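You operate a simulated robot arm through the tools that you are given. There is no shell and no other tool.

Carry out the task below with a simulated robot arm. There is one attempt and no reset: what you move stays moved.

JOB
Seal the cream envelope and stick Jonas Riedekamp's label over its flap.
Fine: damp the gum with the brush, which goes back in its pot; press flap and label down. A coat counts when it lies all over at full strength: go over it till it gets no stronger.

Only the result counts: the job must be done as asked and must still hold three seconds after the hand-in. Knocking over, shifting, dropping, spilling or breaking anything else fails it. A push-on lid holds only when it is set on centred and level and pressed home; a screw cap is set on level and turned clockwise until tight.

ROBOT AND FRAMES
A 7-joint arm with a two-finger parallel gripper, fixed in place. Base frame: the origin is at the foot of the arm, x ahead of it, y to its left, z up; the work surface is at about z = 0.74. Units: m, degrees, N and s.
With the tool pointing down near the work surface it reaches from about 0.34 to 0.78 m from the base axis. Its first joint turns from -166.0 to 166.0 degrees. Payload 3.91 kg.
The TCP is the grasp point between the finger pads, 0.03 m short of the fingertips. In the tool frame z runs along the fingers and y along their closing line. The gripper opens to 0.11 m. The fingers are 0.02 m wide and 0.01 m thick; the gripper's body (0.048 by 0.112 m) begins 0.055 m behind the TCP.
Orientation is told as [roll, pitch, yaw] about the base's x, y, z axes, in that order, counted from this pose: with the fingers straight down and closing along the base's y, the tool's x points along the base's -x, its y along +y and its z along -z.

CONTROLS
- The arm moves only by the tool drive_tool. Its argument "steps" is a list of rows, each a list of 3 entries, a list of its own where there are three numbers: the shift along the tool's x, y, z in m, then the turn, a rotation vector about the tool's x, y, z in degrees, then the opening in per cent of the stroke, from 0 (shut) to 100 (fully open). In form: [[[dx, dy, dz], [ax, ay, az], jaw], ...]. A call has 1 to 20 rows; each row shifts and turns the commanded pose from where the row before left it, along the tool's axes as they then stand. Rows are played at 5 a second. More than 0.05 m and 8.6 degrees between two rows, or a gripper value outside its range, and nothing of the call is played. A pose out of reach is approached as far as the arm can. The call stops where the force on the tool passes 90 N (or 10 N more than at its start, if that is more) or the arm is blocked; 0.2 s more then pass. The fingers move at their own pace (about 0.153 m/s each) and stop on an object; they squeeze with about 43 N. The grip force told is the motor's: it shows also when the fingers shut on nothing. Time passes only in rows, and 0.2 s behind the last, so rows that do not move let the fingers close. It gives the time, the measured TCP pose, the force on the tool (base axes), the opening and the grip force at its end, in the units of the frame above (readings bear some noise), with the torque about the TCP (base axes, N m) and any sound that the robot's microphone picked up.
- Cameras (640 x 400 px; columns grow to the right, rows downward): "scene" is fixed at [0.0419, 0.6346, 1.5067]; the picture's right is [-0.49, -0.87, 0.00], its down [-0.68, 0.39, -0.62] and it looks along [0.54, -0.30, -0.79] (base axes); focal length 242 px, centre (320, 200). "wrist" rides on the gripper at [0.077, 0.007, -0.115] in the tool frame; the picture's right is [-0.09, 1.00, 0.00], its down [-0.80, -0.07, -0.59] and it looks along [-0.59, -0.05, 0.80] (tool axes); focal length 270 px, centre (320, 200). There is no depth. A picture from a camera that has moved, and an enlarged one, comes with that camera's place and axes in the base frame and with its lens. The place of the scene camera against the robot may be out by one fixed shift of up to 0.025 m in any direction.
- camera(camera): a new picture of that camera. No time passes.
- slide_trunk(by): slides the trunk up (or, below 0, down) by that many m; the arm rides with it, the base frame stays. It gives what a move gives, with no picture.
- inspect(camera, box): a new picture of the part [left, top, right, bottom] of that camera's present view, enlarged. No time passes.
- job_done(): hands the job in; it is judged then, once.

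Places have to be worked out from the pictures, the camera data and where the tool is seen. Open the gripper and draw the arm clear of the work before you hand the job in, unless the task says otherwise.

The tools are called after ">>>" as a command line: name --argument value ..., lists and objects as JSON in quotes. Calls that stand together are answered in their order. drive_tool: Moves the arm, as the interface text tells. Its arguments: {"type":"object","properties":{"steps":{"type":"array","items":{"type":"array"}}},"required":["steps"]} The other tools are called the same way: slide_trunk (by) slides the trunk up or down; camera (camera) takes a picture; inspect (camera, box) takes an enlarged picture of a part of a camera's view; job_done () hands the job in.

At the start:

```text
time_s: 0.0
eef_pos: [0.3523, 0.3353, 1.1836]
tcp_rot: [-0.1, 0.0, 0.0]
force: [-0.2, 0.7, 0.2]
wrist_torque: [0.02, 0.01, 0.0]
width: 0.1099
gripper_force: 0.1
trunk travel left (down, up): [-0.475, 0.135]
```

scene: 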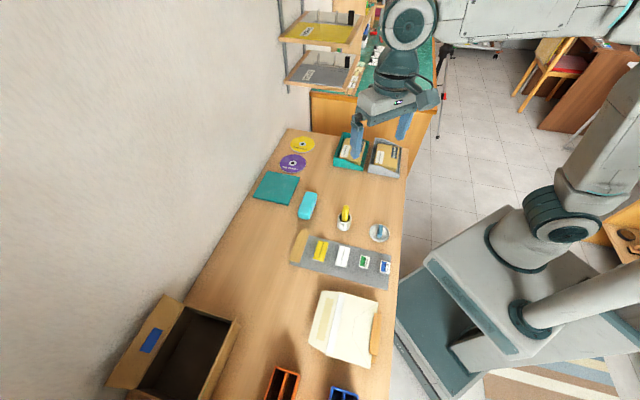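
wrist: 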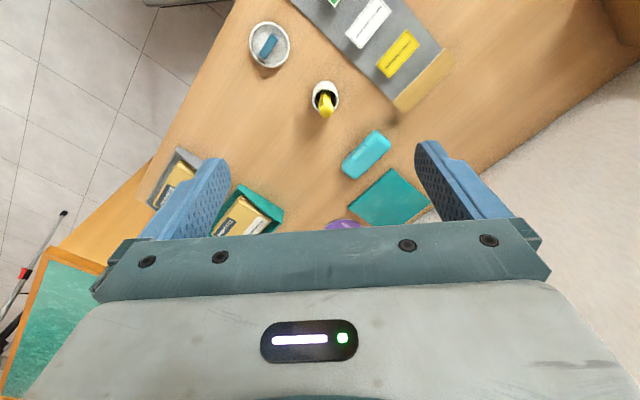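

The scene shows an envelope, a label sheet, a pot with a yellow brush, and a dish with a sponge. I'll take enlarged views to identify everything.

>>> inspect --camera "scene" --box '[280, 220, 410, 300]'

>>> inspect --camera "scene" --box '[290, 280, 400, 380]'

>>> inspect --camera "scene" --box '[240, 120, 410, 250]'

>>> inspect --camera "wrist" --box '[230, 0, 470, 150]'

>>> inspect --camera "scene" --box '[100, 280, 410, 400]'

```text
4.92 times, centred on (345, 260) of scene
camera zoom: at [0.0419, 0.6346, 1.5067], right [-0.49, -0.87, 0.0], down [-0.68, 0.39, -0.62], along [0.54, -0.3, -0.79], focal length 1192 px, centre (197, -95)
```

zoom: 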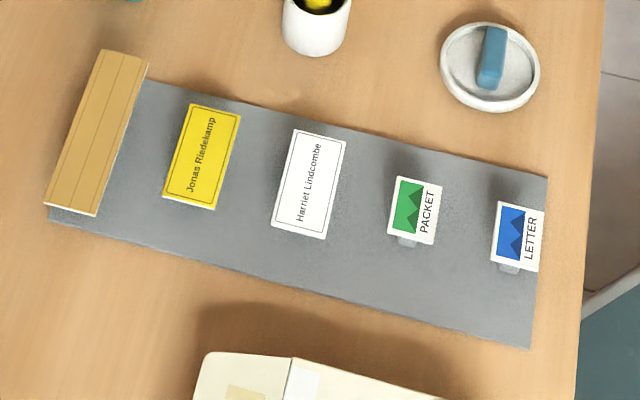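

```text
4.00 times, centred on (345, 330) of scene
camera zoom: at [0.0419, 0.6346, 1.5067], right [-0.49, -0.87, 0.0], down [-0.68, 0.39, -0.62], along [0.54, -0.3, -0.79], focal length 969 px, centre (220, -320)
```

zoom: 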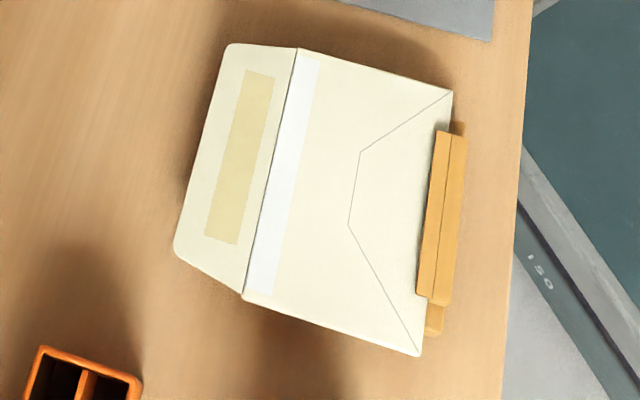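

```text
3.08 times, centred on (325, 185) of scene
camera zoom: at [0.0419, 0.6346, 1.5067], right [-0.49, -0.87, 0.0], down [-0.68, 0.39, -0.62], along [0.54, -0.3, -0.79], focal length 745 px, centre (305, 246)
```

zoom: 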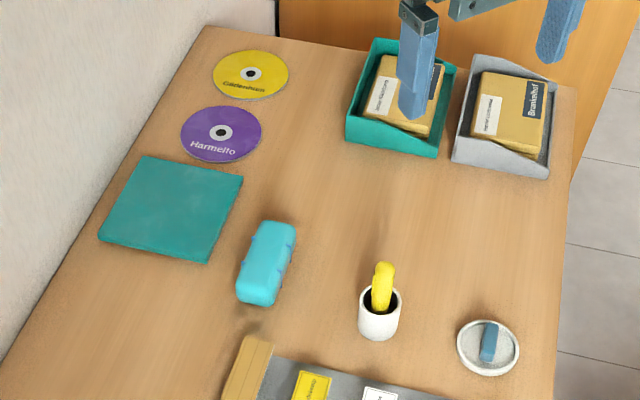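

```text
2.67 times, centred on (350, 75) of wrist
camera zoom: at [0.2761, 0.3418, 1.2989], right [0.09, 1.0, 0.0], down [0.8, -0.07, 0.59], along [0.59, -0.05, -0.8], focal length 721 px, centre (240, 533)
```

zoom: 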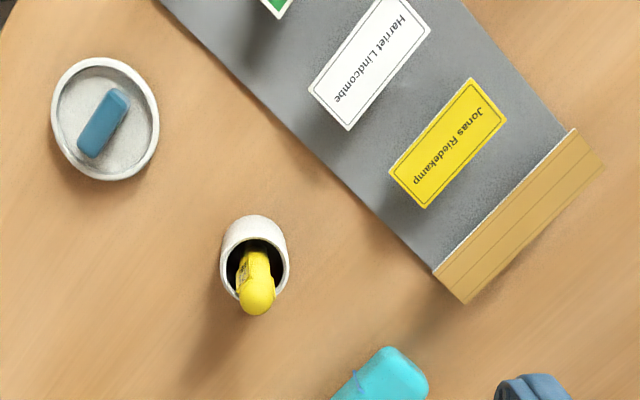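

```text
2.06 times, centred on (255, 340) of scene
camera zoom: at [0.0419, 0.6346, 1.5067], right [-0.49, -0.87, 0.0], down [-0.68, 0.39, -0.62], along [0.54, -0.3, -0.79], focal length 500 px, centre (454, -89)
```

zoom: 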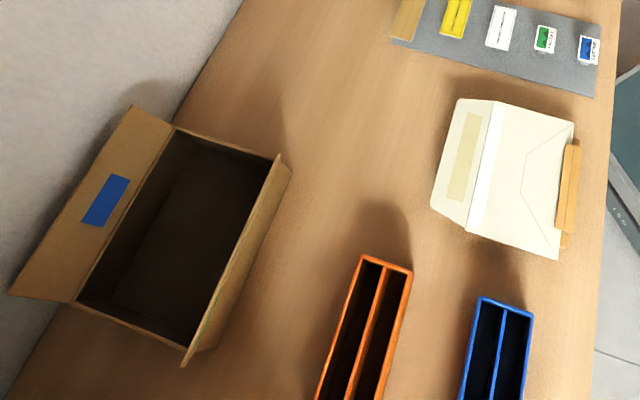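

The yellow Jonas Riedekamp label is on the grey board at about (0.37, 0.45). The pot with the brush is at about (0.40, 0.33) and the envelope at about (0.14, 0.48). I'll move above the labels for a closer wrist view.

>>> drive_tool --steps '[[[0, 0.03, 0.04], [0, 0, 0], 100], [[0, 0.03, 0.04], [0, 0, 0], 100], [[0, 0.03, 0.04], [0, 0, 0], 100], [[0, 0.015, 0.045], [0, 0, 0], 100], [[0, 0, 0.045], [0, 0, 0], 100], [[0, 0, 0.03], [0, 0, 0], 100], [[0, 0, 0], [0, 0, 0], 100]]'

>>> camera --camera "wrist"

>>> camera --camera "scene"

```text
time_s: 1.6
eef_pos: [0.3527, 0.4426, 0.9421]
tcp_rot: [0.0, 0.0, 0.1]
force: [-0.8, -0.5, 0.4]
wrist_torque: [0.01, -0.01, -0.01]
width: 0.1099
gripper_force: 0.1
trunk travel left (down, up): [-0.475, 0.135]
```

```text
taken
camera wrist: at [0.2761, 0.4474, 1.058], right [0.09, 1.0, 0.0], down [0.8, -0.07, 0.59], along [0.59, -0.05, -0.8], focal length 270 px, centre (320, 200)
```

wrist: 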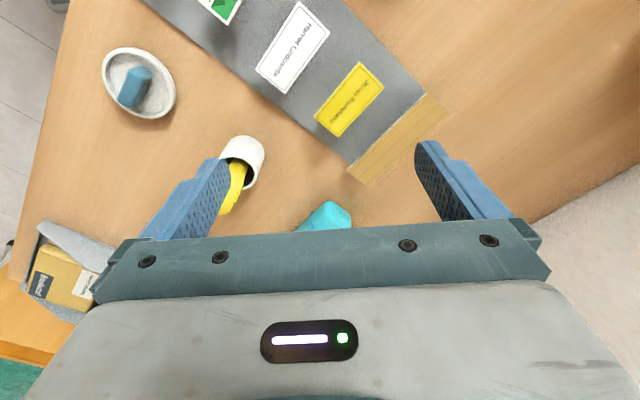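

```text
taken
```

scene: 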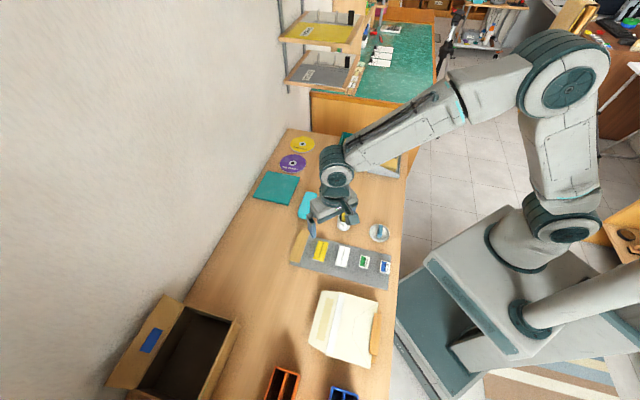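

Wrist rays put the Jonas label near (0.369, 0.473). I'll zoom in on the label, board and pot.

>>> inspect --camera "wrist" --box '[240, 0, 460, 190]'

>>> inspect --camera "wrist" --box '[80, 20, 280, 220]'

```text
2.11 times, centred on (350, 95) of wrist
camera zoom: at [0.2761, 0.4474, 1.058], right [0.09, 1.0, 0.0], down [0.8, -0.07, 0.59], along [0.59, -0.05, -0.8], focal length 569 px, centre (257, 421)
```

zoom: 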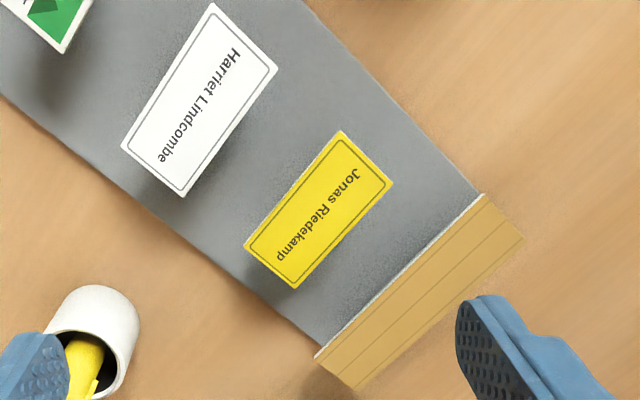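

```text
2.00 times, centred on (180, 120) of wrist
camera zoom: at [0.2761, 0.4474, 1.058], right [0.09, 1.0, 0.0], down [0.8, -0.07, 0.59], along [0.59, -0.05, -0.8], focal length 541 px, centre (600, 360)
```

zoom: 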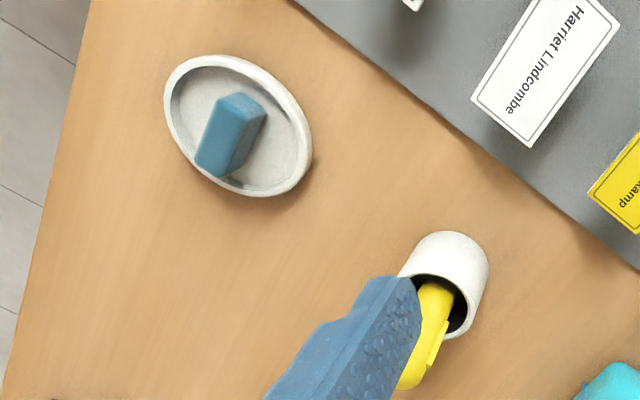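

Inspect renders sharp detail, so I'll zoom hard on the label, its mounting, the pot and the envelope from the scene camera.

>>> inspect --camera "scene" --box '[308, 236, 356, 268]'

>>> inspect --camera "scene" --box '[352, 246, 400, 280]'

>>> inspect --camera "scene" --box '[328, 200, 394, 246]'

>>> inspect --camera "wrist" --box '[300, 55, 400, 145]'

```text
12.50 times, centred on (332, 252) of scene
camera zoom: at [0.0419, 0.6346, 1.5067], right [-0.49, -0.87, 0.0], down [-0.68, 0.39, -0.62], along [0.54, -0.3, -0.79], focal length 3027 px, centre (170, -450)
```

zoom: 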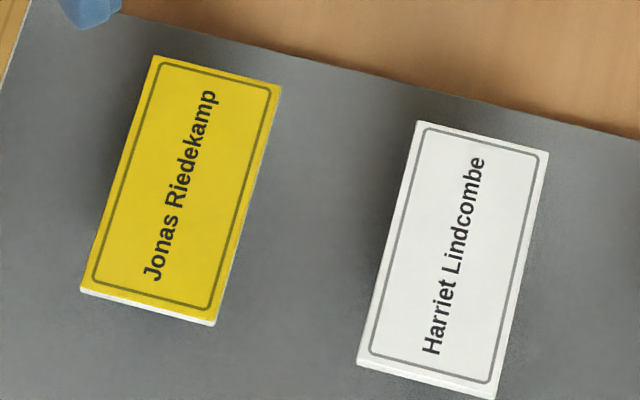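

```text
11.76 times, centred on (376, 263) of scene
camera zoom: at [0.0419, 0.6346, 1.5067], right [-0.49, -0.87, 0.0], down [-0.68, 0.39, -0.62], along [0.54, -0.3, -0.79], focal length 2849 px, centre (-339, -541)
```

zoom: 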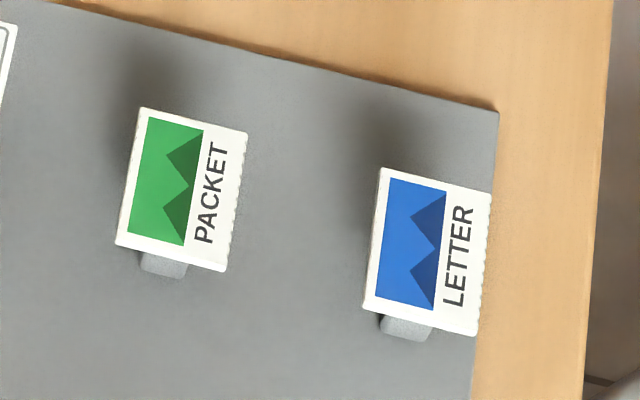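

```text
8.70 times, centred on (361, 223) of scene
camera zoom: at [0.0419, 0.6346, 1.5067], right [-0.49, -0.87, 0.0], down [-0.68, 0.39, -0.62], along [0.54, -0.3, -0.79], focal length 2106 px, centre (-36, -0)
```

zoom: 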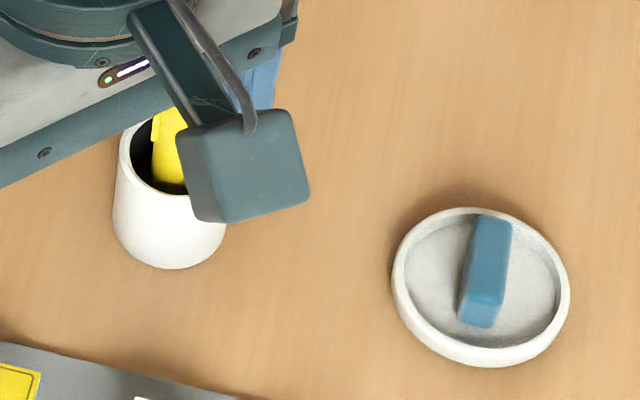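

```text
4.44 times, centred on (350, 100) of wrist
camera zoom: at [0.2761, 0.4474, 1.058], right [0.09, 1.0, 0.0], down [0.8, -0.07, 0.59], along [0.59, -0.05, -0.8], focal length 1201 px, centre (187, 644)
```

zoom: 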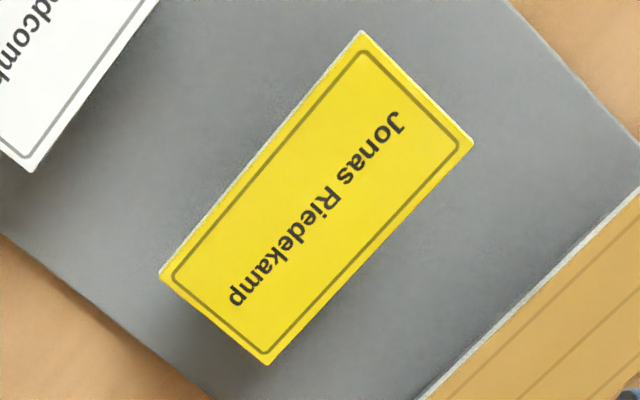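

Comparing the fingertip in the scene view with its known place, the scene camera seems offset by about (+0.004, +0.021). The label top is then near z≈0.75. Next I'll look at the brush and pot from just behind them.

>>> drive_tool --steps '[[[0.01, -0.02, -0.04], [0, 0, 0], 100], [[0.01, -0.035, 0], [0, 0, 0], 100], [[0, -0.035, 0], [0, 0, 0], 100], [[0, 0, 0], [0, 0, 0], 100]]'

>>> camera --camera "wrist"

>>> inspect --camera "wrist" --box '[250, 60, 410, 220]'

>>> inspect --camera "scene" --box '[324, 196, 374, 236]'

```text
time_s: 2.6
eef_pos: [0.3319, 0.3498, 0.9829]
tcp_rot: [0.0, 0.0, -0.1]
force: [0.3, 0.1, 0.7]
wrist_torque: [-0.01, 0.0, 0.04]
width: 0.1098
gripper_force: 0.1
trunk travel left (down, up): [-0.475, 0.135]
```

```text
taken
camera wrist: at [0.2559, 0.3565, 1.0986], right [0.09, 1.0, 0.0], down [0.8, -0.07, 0.59], along [0.59, -0.05, -0.8], focal length 270 px, centre (320, 200)
```

wrist: 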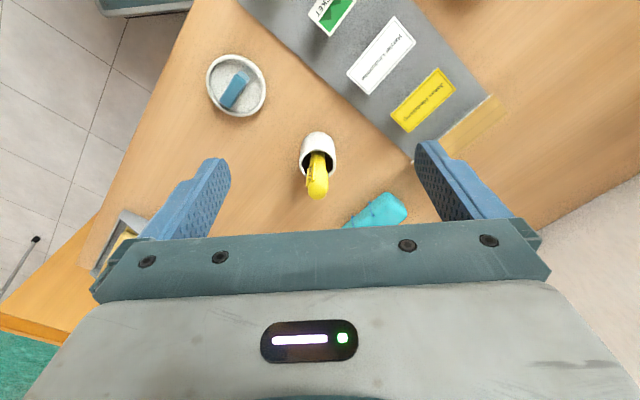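

```text
2.50 times, centred on (330, 140) of wrist
camera zoom: at [0.2559, 0.3565, 1.0986], right [0.09, 1.0, 0.0], down [0.8, -0.07, 0.59], along [0.59, -0.05, -0.8], focal length 676 px, centre (295, 350)
```

zoom: 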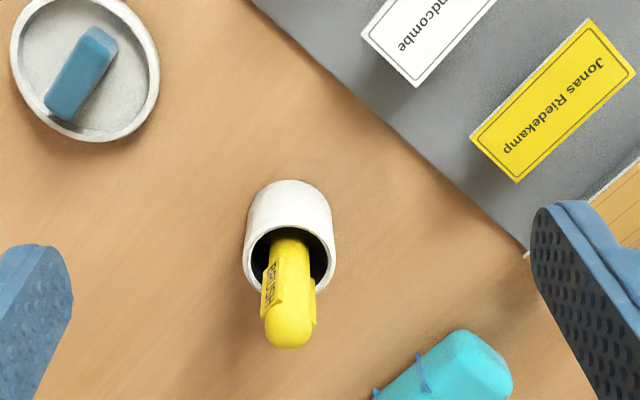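

```text
10.00 times, centred on (349, 216) of scene
camera zoom: at [0.0419, 0.6346, 1.5067], right [-0.49, -0.87, 0.0], down [-0.68, 0.39, -0.62], along [0.54, -0.3, -0.79], focal length 2422 px, centre (30, 40)
```

zoom: 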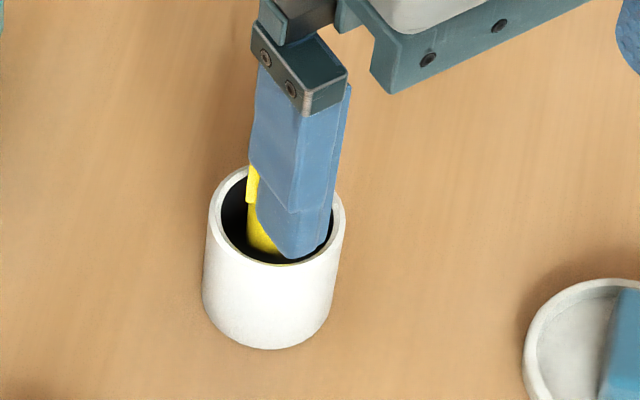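

The brush stands nearly upright in the pot. The rim centre is about (0.428, 0.338, 0.785) and the handle top about z≈0.858, with pads facing roughly ±y. I'll zoom on it for its orientation.

>>> inspect --camera "wrist" --box '[295, 125, 345, 205]'

>>> inspect --camera "wrist" --box '[380, 60, 460, 140]'

```text
5.00 times, centred on (320, 165) of wrist
camera zoom: at [0.2559, 0.3565, 1.0986], right [0.09, 1.0, 0.0], down [0.8, -0.07, 0.59], along [0.59, -0.05, -0.8], focal length 1351 px, centre (320, 375)
```

zoom: 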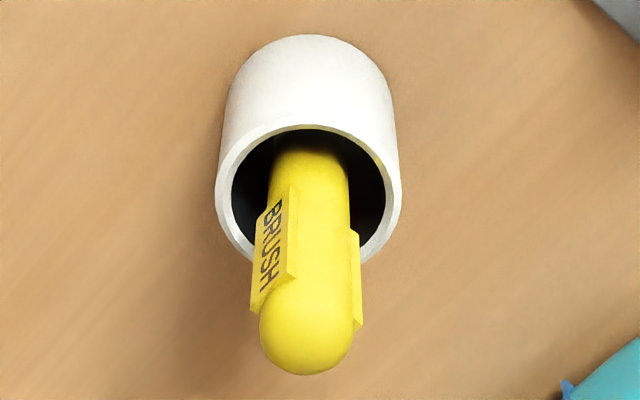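

```text
5.00 times, centred on (420, 100) of wrist
camera zoom: at [0.2559, 0.3565, 1.0986], right [0.09, 1.0, 0.0], down [0.8, -0.07, 0.59], along [0.59, -0.05, -0.8], focal length 1351 px, centre (-180, 700)
```

zoom: 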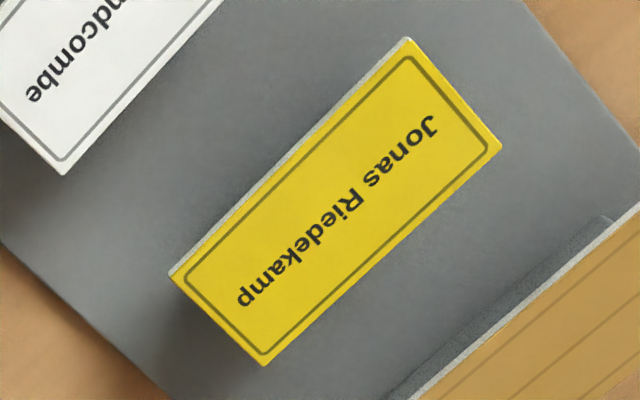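

I need the pad orientation more precisely, so I'm zooming in more tightly on the handle.

>>> inspect --camera "wrist" --box '[306, 160, 332, 202]'

```text
9.52 times, centred on (319, 181) of wrist
camera zoom: at [0.2559, 0.3565, 1.0986], right [0.09, 1.0, 0.0], down [0.8, -0.07, 0.59], along [0.59, -0.05, -0.8], focal length 2574 px, centre (330, 381)
```

zoom: 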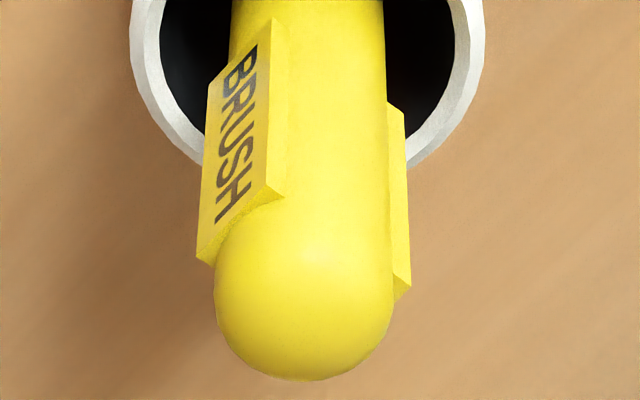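

The pad edges show the flats' normal lies along about (0.71, 0.70), so the gripper needs yaw −45° (about +45° around tool z). I'll rotate at height and stop over the brush at about (0.429, 0.338, 0.93) to check.

>>> drive_tool --steps '[[[0, 0, 0], [0, 0, 7.5], 80], [[0, 0, 0], [0, 0, 7.5], 60], [[0, 0, 0], [0, 0, 7.5], 60], [[0, 0, 0], [0, 0, 7.5], 60], [[0, 0, 0], [0, 0, 7.5], 60], [[0, 0, 0], [0, 0, 7.5], 60], [[-0.0257, 0.02, 0], [0, 0, 0], 60], [[-0.0257, 0.02, 0], [0, 0, 0], 60], [[-0.0257, 0.02, 0], [0, 0, 0], 60], [[0, 0, 0.025], [0, 0, 0], 60], [[0, 0, 0.025], [0, 0, 0], 60], [[0, 0, 0], [0, 0, 0], 60]]'

>>> camera --camera "wrist"

>>> inspect --camera "wrist" --box '[250, 60, 410, 220]'

>>> inspect --camera "scene" --box '[314, 176, 384, 236]'

```text
time_s: 5.2
eef_pos: [0.4289, 0.3388, 0.9334]
tcp_rot: [0.0, 0.0, -44.9]
force: [1.0, -0.6, -0.5]
wrist_torque: [0.02, -0.01, 0.02]
width: 0.0662
gripper_force: 0.2
trunk travel left (down, up): [-0.475, 0.135]
```

```text
taken
camera wrist: at [0.3809, 0.3974, 1.0491], right [0.77, 0.64, 0.0], down [0.52, -0.62, 0.59], along [0.38, -0.46, -0.8], focal length 270 px, centre (320, 200)
```

wrist: 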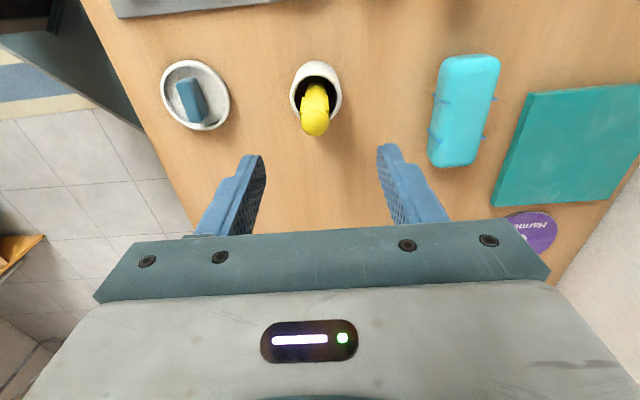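

```text
2.50 times, centred on (330, 140) of wrist
camera zoom: at [0.3809, 0.3974, 1.0491], right [0.77, 0.64, 0.0], down [0.52, -0.62, 0.59], along [0.38, -0.46, -0.8], focal length 676 px, centre (295, 350)
```

zoom: 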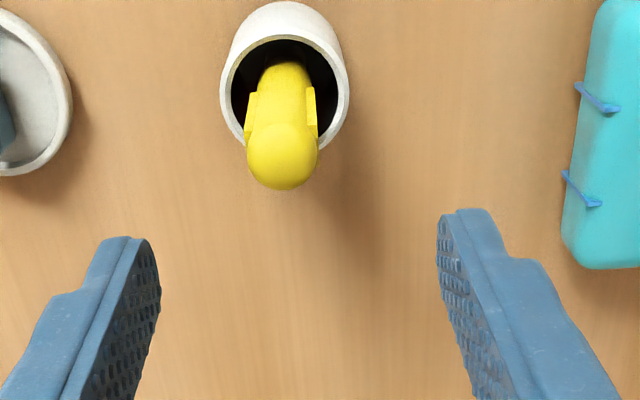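

```text
6.67 times, centred on (349, 206) of scene
camera zoom: at [0.0419, 0.6346, 1.5067], right [-0.49, -0.87, 0.0], down [-0.68, 0.39, -0.62], along [0.54, -0.3, -0.79], focal length 1614 px, centre (127, 160)
```

zoom: 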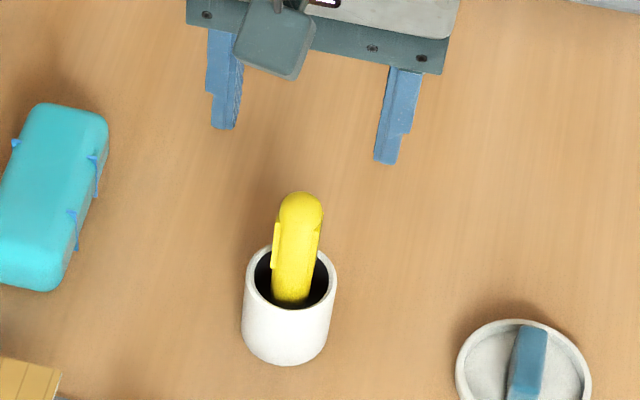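

In this view the brush top sits at about tool (+0.003, −0.003) and its pads are symmetric. I'll make the small correction, descend to TCP z≈0.838 (tips above the rim) and close.

>>> drive_tool --steps '[[[0.004, -0.003, 0.015], [0, 0, 0], 60], [[0, 0, 0.025], [0, 0, 0], 60], [[0, 0, 0.025], [0, 0, 0], 60], [[0, 0, 0.02], [0, 0, 0], 60], [[0, 0, 0.01], [0, 0, 0], 60], [[0, 0, 0], [0, 0, 0], 60]]'

>>> inspect --camera "wrist" --box '[240, 60, 400, 220]'

>>> inspect --camera "scene" --box '[314, 176, 384, 236]'

```text
time_s: 6.6
eef_pos: [0.4248, 0.3389, 0.8385]
tcp_rot: [0.0, 0.0, -45.0]
force: [-0.5, 0.1, 0.1]
wrist_torque: [-0.01, 0.03, 0.02]
width: 0.0661
gripper_force: 0.1
trunk travel left (down, up): [-0.475, 0.135]
```

```text
2.50 times, centred on (320, 140) of wrist
camera zoom: at [0.3756, 0.3975, 0.954], right [0.77, 0.64, 0.0], down [0.52, -0.62, 0.59], along [0.38, -0.46, -0.8], focal length 676 px, centre (320, 350)
```

zoom: 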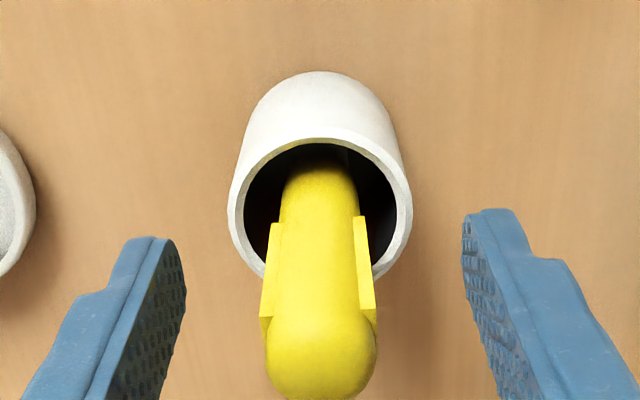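

```text
6.67 times, centred on (349, 206) of scene
camera zoom: at [0.0419, 0.6346, 1.5067], right [-0.49, -0.87, 0.0], down [-0.68, 0.39, -0.62], along [0.54, -0.3, -0.79], focal length 1614 px, centre (127, 160)
```

zoom: 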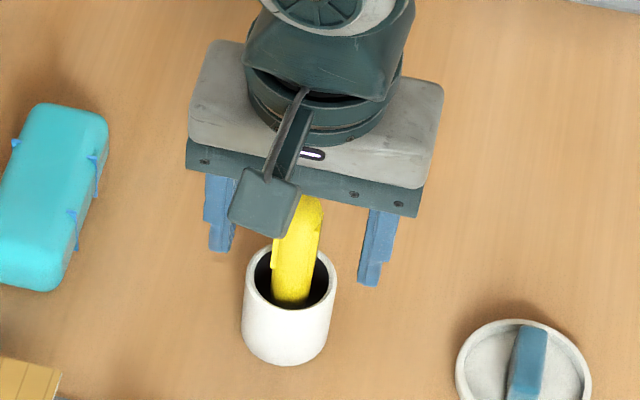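

The brush is centred between the fingers, with its top at about 0.856 and its pads level with the fingers. I'm closing on it.

>>> drive_tool --steps '[[[0, 0, 0], [0, 0, 0], 40], [[0, 0, 0], [0, 0, 0], 20], [[0, 0, 0], [0, 0, 0], 10], [[0, 0, 0], [0, 0, 0], 10]]'

>>> inspect --camera "wrist" --box '[240, 60, 400, 220]'

```text
time_s: 7.6
eef_pos: [0.4259, 0.3393, 0.8389]
tcp_rot: [0.1, 0.1, -45.0]
force: [-1.1, 0.7, 0.7]
wrist_torque: [0.02, -0.01, -0.01]
width: 0.0188
gripper_force: 43.4
trunk travel left (down, up): [-0.475, 0.135]
```

```text
2.50 times, centred on (320, 140) of wrist
camera zoom: at [0.3756, 0.3975, 0.9542], right [0.77, 0.64, 0.0], down [0.52, -0.62, 0.59], along [0.38, -0.46, -0.8], focal length 676 px, centre (320, 350)
```

zoom: 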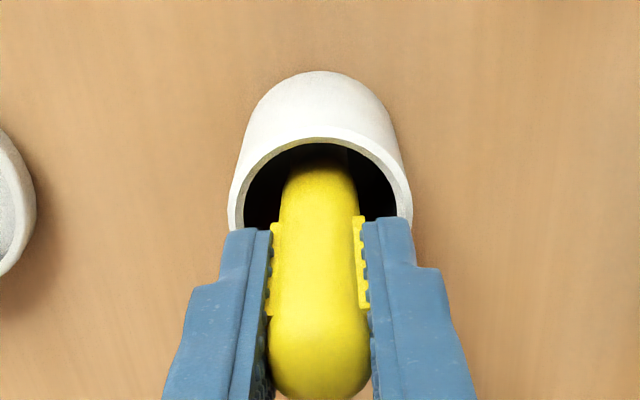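

The grip is firm at width 0.0188 with 43 N. I'll lift the brush straight up and look at its tip.

>>> drive_tool --steps '[[[0, 0, -0.02], [0, 0, 0], 10], [[0, 0, -0.03], [0, 0, 0], 10], [[0, 0, -0.04], [0, 0, 0], 10], [[0, 0, -0.04], [0, 0, 0], 10], [[0, 0, 0], [0, 0, 0], 10]]'

>>> camera --camera "wrist"

>>> inspect --camera "wrist" --box '[240, 20, 400, 220]'

>>> inspect --camera "scene" --box '[304, 156, 384, 236]'

```text
time_s: 8.8
eef_pos: [0.4238, 0.3387, 0.9679]
tcp_rot: [-0.1, -0.1, -45.0]
force: [-0.4, 0.3, -0.4]
wrist_torque: [0.0, 0.01, 0.0]
width: 0.0187
gripper_force: 42.9
trunk travel left (down, up): [-0.475, 0.135]
```

```text
taken
camera wrist: at [0.3747, 0.3972, 1.0833], right [0.77, 0.64, 0.0], down [0.52, -0.62, 0.59], along [0.38, -0.46, -0.8], focal length 270 px, centre (320, 200)
```

wrist: 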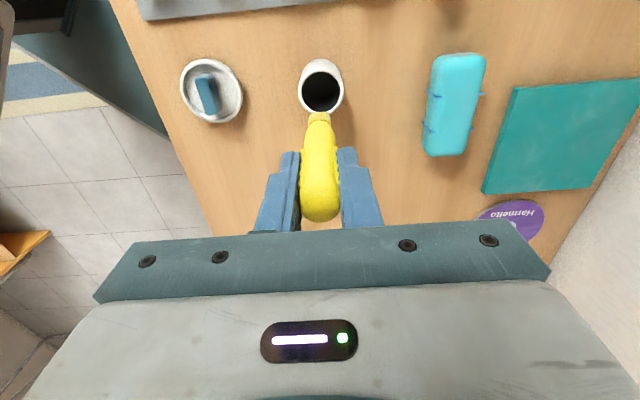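

```text
2.00 times, centred on (320, 120) of wrist
camera zoom: at [0.3747, 0.3972, 1.0833], right [0.77, 0.64, 0.0], down [0.52, -0.62, 0.59], along [0.38, -0.46, -0.8], focal length 541 px, centre (320, 360)
```

zoom: 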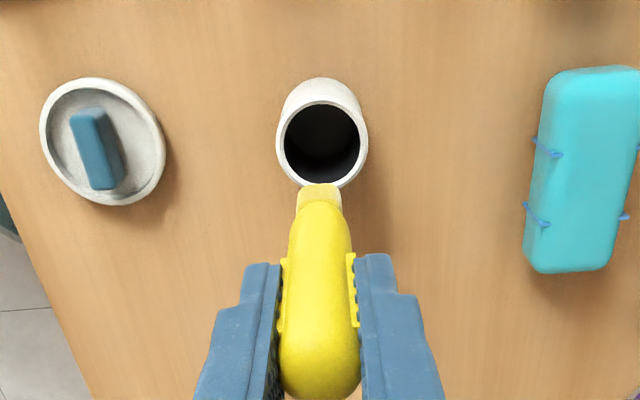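

```text
5.00 times, centred on (344, 196) of scene
camera zoom: at [0.0419, 0.6346, 1.5067], right [-0.49, -0.87, 0.0], down [-0.68, 0.39, -0.62], along [0.54, -0.3, -0.79], focal length 1211 px, centre (200, 220)
```

zoom: 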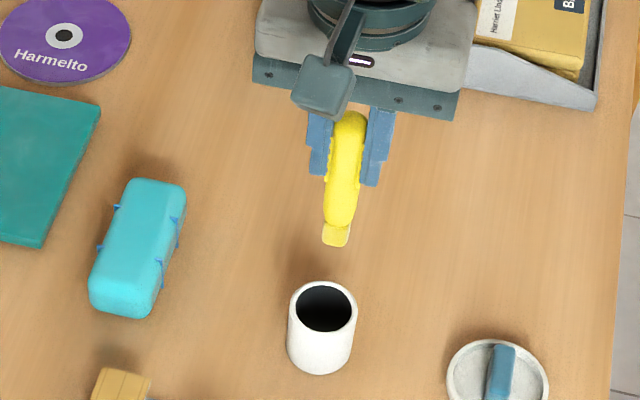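

The brush is out of the pot with a pale bristle head whose tip is about 0.094 m below the TCP. The gum strip should run from about (0.222, 0.520) to (0.140, 0.601), parallel to tool x. I'll carry the brush high over it for a close look.

>>> drive_tool --steps '[[[0.041, -0.002, 0], [0, 0, 0], 10], [[0.041, -0.002, 0], [0, 0, 0], 10], [[0.041, -0.002, 0], [0, 0, 0], 10], [[0.041, -0.002, 0], [0, 0, 0], 10], [[0.041, -0.002, 0], [0, 0, 0], 10], [[0.041, -0.002, 0], [0, 0, 0], 10], [[0.041, -0.002, 0], [0, 0, 0], 10], [[0.041, -0.002, 0], [0, 0, 0], 10], [[0, 0, 0], [0, 0, 0], 10]]'

>>> camera --camera "wrist"

>>> inspect --camera "wrist" --box '[220, 0, 460, 200]'

>>> camera --camera "scene"

```text
time_s: 10.8
eef_pos: [0.1807, 0.5592, 0.9662]
tcp_rot: [-0.1, 0.0, -45.0]
force: [0.0, -0.6, -0.1]
wrist_torque: [-0.01, 0.02, -0.05]
width: 0.0192
gripper_force: 43.5
trunk travel left (down, up): [-0.475, 0.135]
```

```text
taken
camera wrist: at [0.132, 0.6189, 1.0826], right [0.77, 0.64, 0.0], down [0.52, -0.62, 0.59], along [0.38, -0.46, -0.8], focal length 270 px, centre (320, 200)
```

wrist: 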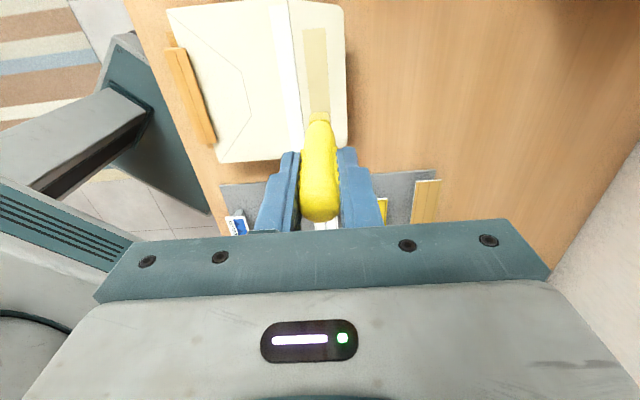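

```text
2.00 times, centred on (340, 100) of wrist
camera zoom: at [0.132, 0.6189, 1.0826], right [0.77, 0.64, 0.0], down [0.52, -0.62, 0.59], along [0.38, -0.46, -0.8], focal length 541 px, centre (280, 400)
```

zoom: 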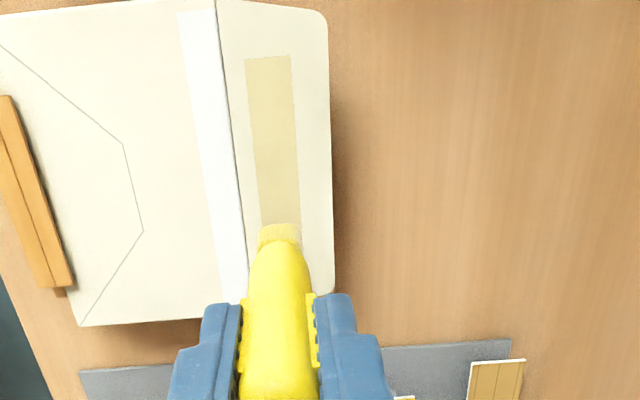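

```text
taken
```

scene: 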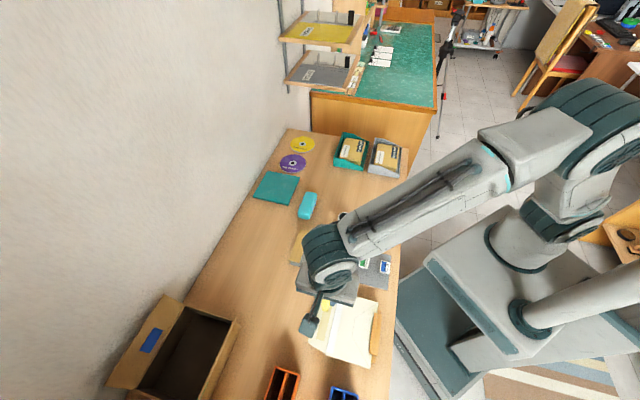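

The gum is aligned with tool x to within about 2° and is about 0.023 wide, with its centre near tool y −0.002. The brush hides its far end, so I'll shift sideways for an unobstructed look.

>>> drive_tool --steps '[[[0, 0.03, 0], [0, 0, 0], 10], [[0, 0.03, 0], [0, 0, 0], 10], [[0, 0, 0], [0, 0, 0], 10]]'

>>> inspect --camera "wrist" --box '[160, 0, 360, 200]'

>>> inspect --camera "scene" --box '[290, 280, 400, 380]'

```text
time_s: 11.6
eef_pos: [0.2247, 0.6028, 0.9669]
tcp_rot: [-0.1, 0.0, -44.9]
force: [0.1, 0.1, -0.3]
wrist_torque: [0.0, -0.01, 0.01]
width: 0.019
gripper_force: 42.9
trunk travel left (down, up): [-0.475, 0.135]
```

```text
2.00 times, centred on (260, 100) of wrist
camera zoom: at [0.1752, 0.6612, 1.0829], right [0.77, 0.64, 0.0], down [0.52, -0.62, 0.59], along [0.38, -0.46, -0.8], focal length 541 px, centre (440, 400)
```

zoom: 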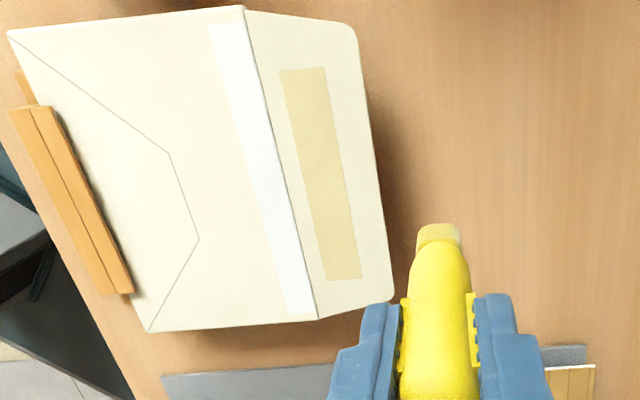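

```text
4.00 times, centred on (345, 330) of scene
camera zoom: at [0.0419, 0.6346, 1.5067], right [-0.49, -0.87, 0.0], down [-0.68, 0.39, -0.62], along [0.54, -0.3, -0.79], focal length 969 px, centre (220, -320)
```

zoom: 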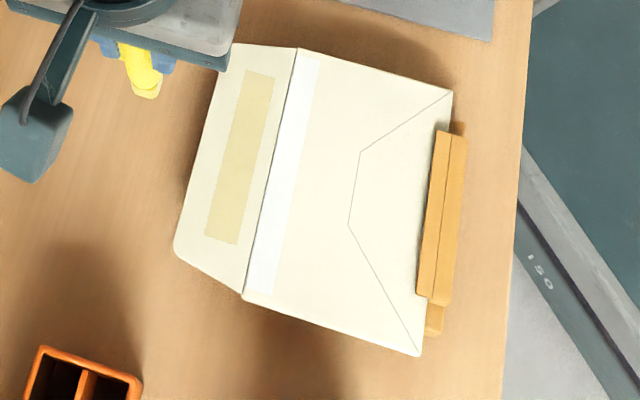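

Comparing the two views suggests the gum lies higher than the table, so the flap may stand up at an angle. I'll zoom on features here and then from a second vantage to triangulate heights well.

>>> inspect --camera "wrist" --box '[210, 0, 310, 60]'

>>> inspect --camera "wrist" --box '[225, 110, 305, 170]'

>>> drive_tool --steps '[[[0.04, -0.02, 0], [0, 0, 0], 10], [[0.0, -0.04, 0], [0, 0, 0], 10], [[0, -0.04, 0], [0, 0, 0], 10], [[-0.04, -0.04, 0], [0, 0, 0], 10], [[0, 0, 0], [0, 0, 0], 10]]'

>>> inspect --camera "wrist" --box '[280, 0, 480, 200]'

```text
6.40 times, centred on (260, 30) of wrist
camera zoom: at [0.1752, 0.6612, 1.0829], right [0.77, 0.64, 0.0], down [0.52, -0.62, 0.59], along [0.38, -0.46, -0.8], focal length 1730 px, centre (704, 1288)
```

zoom: 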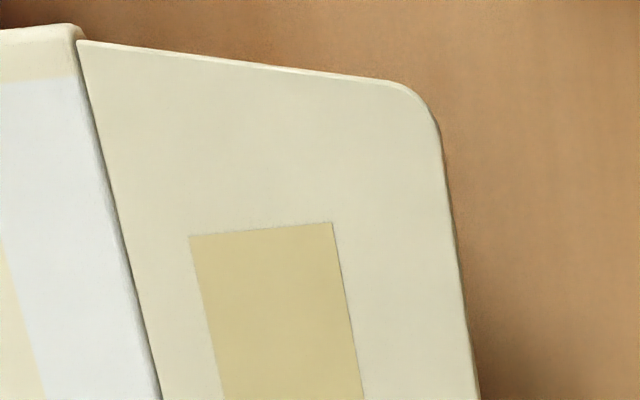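

```text
6.67 times, centred on (265, 140) of wrist
camera zoom: at [0.1752, 0.6612, 1.0829], right [0.77, 0.64, 0.0], down [0.52, -0.62, 0.59], along [0.38, -0.46, -0.8], focal length 1802 px, centre (687, 600)
```

zoom: 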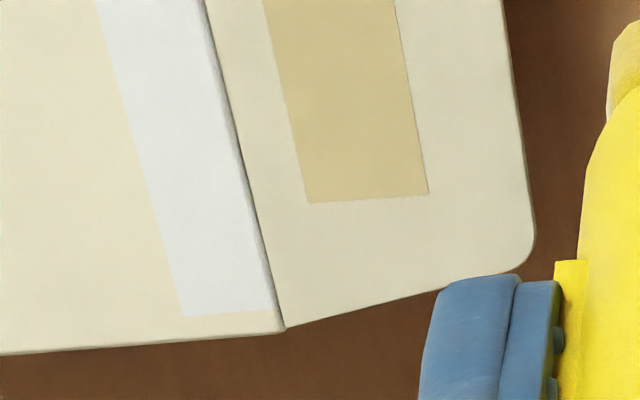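

```text
refused: row 4 steps farther than a row can; nothing moved
```

```text
2.00 times, centred on (380, 100) of wrist
camera zoom: at [0.1752, 0.6612, 1.0829], right [0.77, 0.64, 0.0], down [0.52, -0.62, 0.59], along [0.38, -0.46, -0.8], focal length 541 px, centre (200, 400)
```

zoom: 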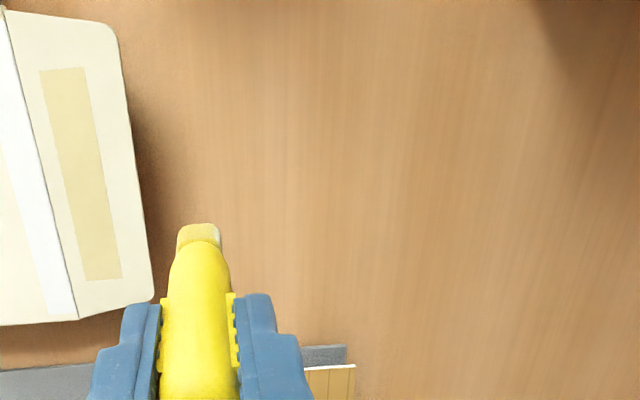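

The step was too long in one row, so I'll redo the shift in smaller ones to get the second vantage.

>>> drive_tool --steps '[[[0, -0.04, 0], [0, 0, 0], 10], [[0.0, -0.04, 0], [0, 0, 0], 10], [[0, -0.04, 0], [0, 0, 0], 10], [[0, -0.02, 0], [0, 0, 0], 10], [[0, 0, 0], [0, 0, 0], 10]]'

>>> inspect --camera "wrist" --box '[320, 0, 480, 100]'

>>> inspect --camera "wrist" --box '[320, 80, 480, 180]'

>>> inspect --camera "wrist" --box '[200, 0, 480, 200]'

```text
time_s: 12.8
eef_pos: [0.1234, 0.5036, 0.9683]
tcp_rot: [0.0, 0.1, -45.0]
force: [0.5, 1.3, -0.6]
wrist_torque: [-0.01, -0.02, 0.0]
width: 0.0191
gripper_force: 42.8
trunk travel left (down, up): [-0.475, 0.135]
```

```text
4.00 times, centred on (400, 50) of wrist
camera zoom: at [0.0752, 0.562, 1.0839], right [0.77, 0.64, 0.0], down [0.52, -0.62, 0.59], along [0.38, -0.46, -0.8], focal length 1081 px, centre (0, 800)
```

zoom: 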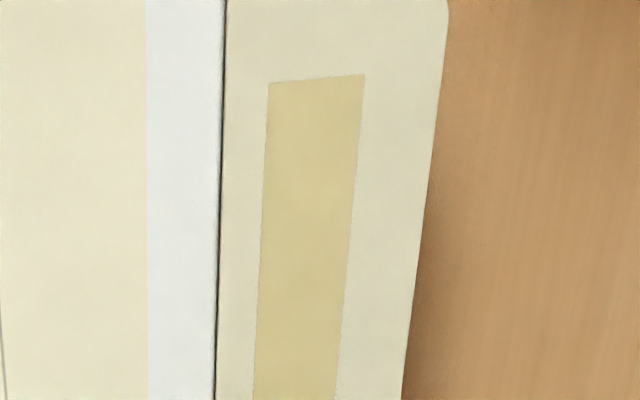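

```text
4.00 times, centred on (400, 130) of wrist
camera zoom: at [0.0752, 0.562, 1.0839], right [0.77, 0.64, 0.0], down [0.52, -0.62, 0.59], along [0.38, -0.46, -0.8], focal length 1081 px, centre (0, 480)
```

zoom: 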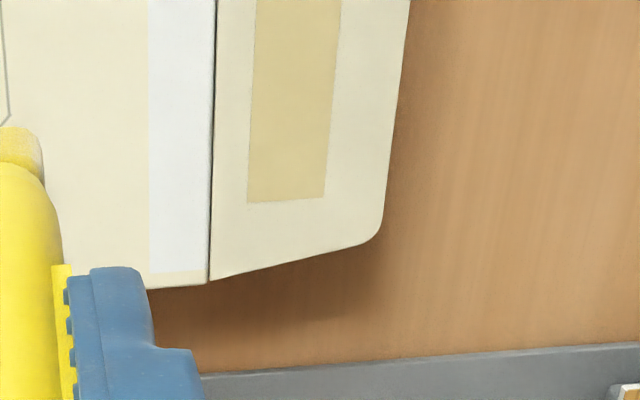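

```text
2.00 times, centred on (340, 100) of wrist
camera zoom: at [0.0752, 0.562, 1.0839], right [0.77, 0.64, 0.0], down [0.52, -0.62, 0.59], along [0.38, -0.46, -0.8], focal length 541 px, centre (280, 400)
```

zoom: 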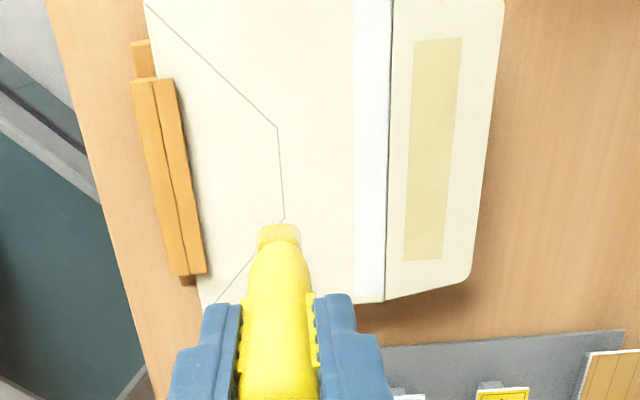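

Triangulation puts the whole envelope top, flap included, flat at z≈0.78. The gum rectangle runs from about (0.1415, 0.598) to (0.2177, 0.522), 0.108 long and 0.022 wide, exactly along tool x. I'll move over its centre and lower the tip to about 1 cm above it.

>>> drive_tool --steps '[[[-0.005, 0.04, 0], [0, 0, 0], 10], [[0, 0.0396, 0], [0, 0, 0], 10], [[0, 0, 0.04], [0, 0, 0], 10], [[0, 0, 0.035], [0, 0, 0], 10], [[0, 0, 0], [0, 0, 0], 10]]'

>>> inspect --camera "wrist" --box '[240, 0, 420, 200]'

>>> inspect --camera "scene" --box '[290, 270, 400, 370]'

```text
time_s: 14.0
eef_pos: [0.1842, 0.5559, 0.8933]
tcp_rot: [-0.1, 0.0, -45.0]
force: [0.5, 0.0, -0.1]
wrist_torque: [0.01, -0.01, 0.01]
width: 0.0188
gripper_force: 43.0
trunk travel left (down, up): [-0.475, 0.135]
```

```text
2.00 times, centred on (330, 100) of wrist
camera zoom: at [0.135, 0.6147, 1.0085], right [0.77, 0.64, 0.0], down [0.52, -0.62, 0.59], along [0.38, -0.46, -0.8], focal length 541 px, centre (300, 400)
```

zoom: 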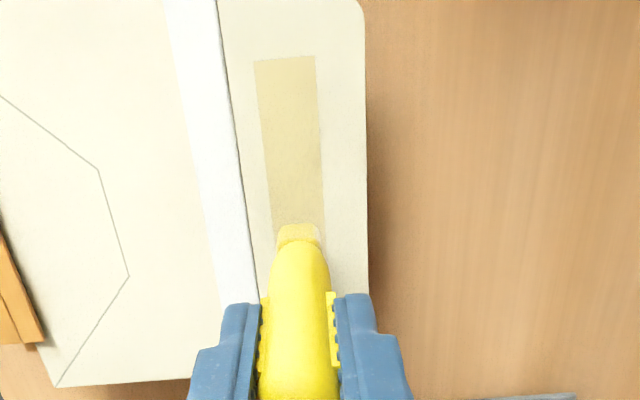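

```text
4.00 times, centred on (345, 320) of scene
camera zoom: at [0.0419, 0.6346, 1.5067], right [-0.49, -0.87, 0.0], down [-0.68, 0.39, -0.62], along [0.54, -0.3, -0.79], focal length 969 px, centre (220, -280)
```

zoom: 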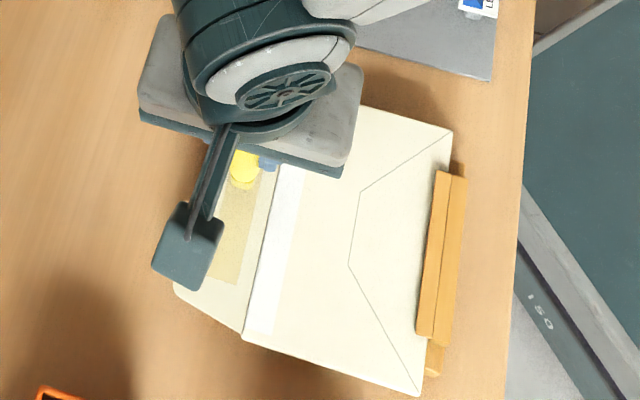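

The brush is centred over the strip, and the gum spans tool x from −0.0475 to +0.0605 relative to the TCP. I'm lowering in small steps to feel for contact.

>>> drive_tool --steps '[[[0, 0, 0.006], [0, 0, 0], 10], [[0, 0, 0.004], [0, 0, 0], 10], [[0, 0, 0.003], [0, 0, 0], 10], [[0, 0, 0], [0, 0, 0], 10]]'

>>> inspect --camera "wrist" --box '[270, 60, 370, 160]'

```text
time_s: 15.0
eef_pos: [0.1845, 0.5565, 0.8798]
tcp_rot: [0.1, 0.0, -45.0]
force: [-0.2, -0.7, 0.3]
wrist_torque: [-0.01, 0.0, -0.02]
width: 0.0193
gripper_force: 43.3
trunk travel left (down, up): [-0.475, 0.135]
```

```text
4.00 times, centred on (320, 110) of wrist
camera zoom: at [0.135, 0.6146, 0.9956], right [0.77, 0.64, 0.0], down [0.52, -0.62, 0.59], along [0.38, -0.46, -0.8], focal length 1081 px, centre (320, 560)
```

zoom: 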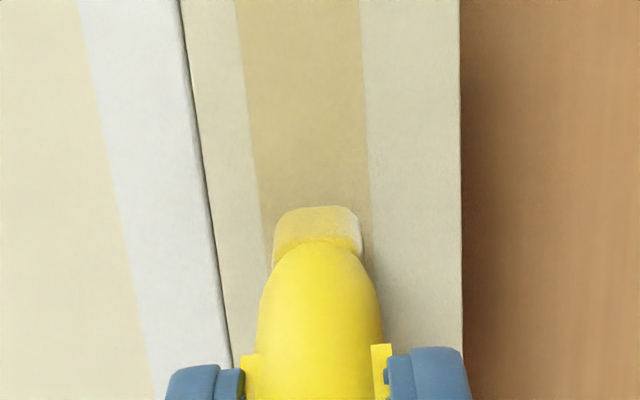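

No contact yet at TCP z 0.880. I'll continue down in 2 mm steps.

>>> drive_tool --steps '[[[0, 0, 0.002], [0, 0, 0], 10], [[0, 0, 0.002], [0, 0, 0], 10], [[0, 0, 0], [0, 0, 0], 10]]'

>>> drive_tool --steps '[[[0, 0, 0.002], [0, 0, 0], 10], [[0, 0, 0], [0, 0, 0], 10]]'

>>> inspect --camera "wrist" --box '[270, 60, 370, 160]'

```text
time_s: 15.8
eef_pos: [0.1851, 0.5563, 0.8763]
tcp_rot: [0.0, 0.0, -45.0]
force: [0.1, 0.0, -0.6]
wrist_torque: [-0.04, -0.01, 0.02]
width: 0.0189
gripper_force: 42.9
trunk travel left (down, up): [-0.475, 0.135]
```

```text
time_s: 16.4
eef_pos: [0.185, 0.5558, 0.8743]
tcp_rot: [0.0, 0.0, -44.9]
force: [0.3, 1.1, 0.9]
wrist_torque: [0.02, -0.02, 0.0]
width: 0.0189
gripper_force: 43.4
trunk travel left (down, up): [-0.475, 0.135]
```

```text
4.00 times, centred on (320, 110) of wrist
camera zoom: at [0.1355, 0.6147, 0.9896], right [0.77, 0.64, 0.0], down [0.52, -0.62, 0.59], along [0.38, -0.46, -0.8], focal length 1081 px, centre (320, 560)
```

zoom: 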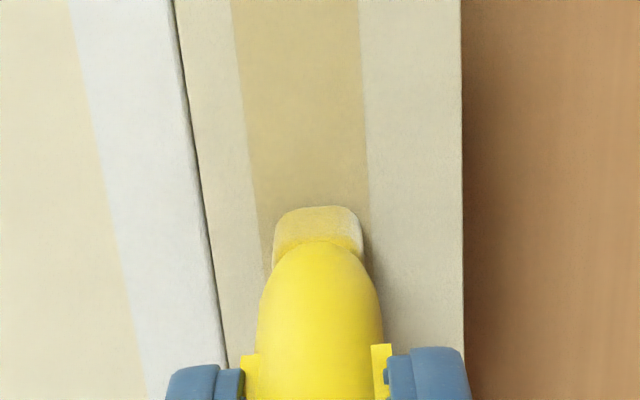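

Still no clear contact force, so I'll keep lowering gently.

>>> drive_tool --steps '[[[0, 0, 0.002], [0, 0, 0], 10], [[0, 0, 0], [0, 0, 0], 10]]'

>>> drive_tool --steps '[[[0, 0, 0.002], [0, 0, 0], 10], [[0, 0, 0], [0, 0, 0], 10]]'

>>> drive_tool --steps '[[[0, 0, 0.002], [0, 0, 0], 10], [[0, 0, 0], [0, 0, 0], 10]]'

>>> inspect --camera "wrist" --box '[270, 60, 370, 160]'

```text
time_s: 17.0
eef_pos: [0.1851, 0.5561, 0.8742]
tcp_rot: [0.1, 0.2, -45.0]
force: [-0.3, -1.0, 8.9]
wrist_torque: [-0.03, -0.07, 0.0]
width: 0.0187
gripper_force: 42.9
trunk travel left (down, up): [-0.475, 0.135]
```

```text
time_s: 17.6
eef_pos: [0.1843, 0.556, 0.8725]
tcp_rot: [0.2, 0.1, -45.1]
force: [0.4, 0.9, 24.4]
wrist_torque: [0.13, -0.02, -0.03]
width: 0.019
gripper_force: 42.8
trunk travel left (down, up): [-0.475, 0.135]
```

```text
time_s: 18.2
eef_pos: [0.185, 0.5561, 0.872]
tcp_rot: [0.4, 0.1, -45.0]
force: [-0.7, 1.8, 39.9]
wrist_torque: [0.19, -0.08, 0.01]
width: 0.0189
gripper_force: 43.3
trunk travel left (down, up): [-0.475, 0.135]
```

```text
4.00 times, centred on (320, 110) of wrist
camera zoom: at [0.135, 0.6131, 0.9879], right [0.77, 0.64, 0.01], down [0.52, -0.62, 0.59], along [0.38, -0.45, -0.81], focal length 1081 px, centre (320, 560)
```

zoom: 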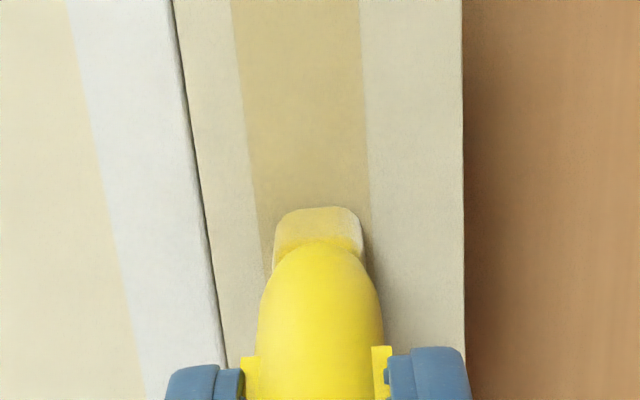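

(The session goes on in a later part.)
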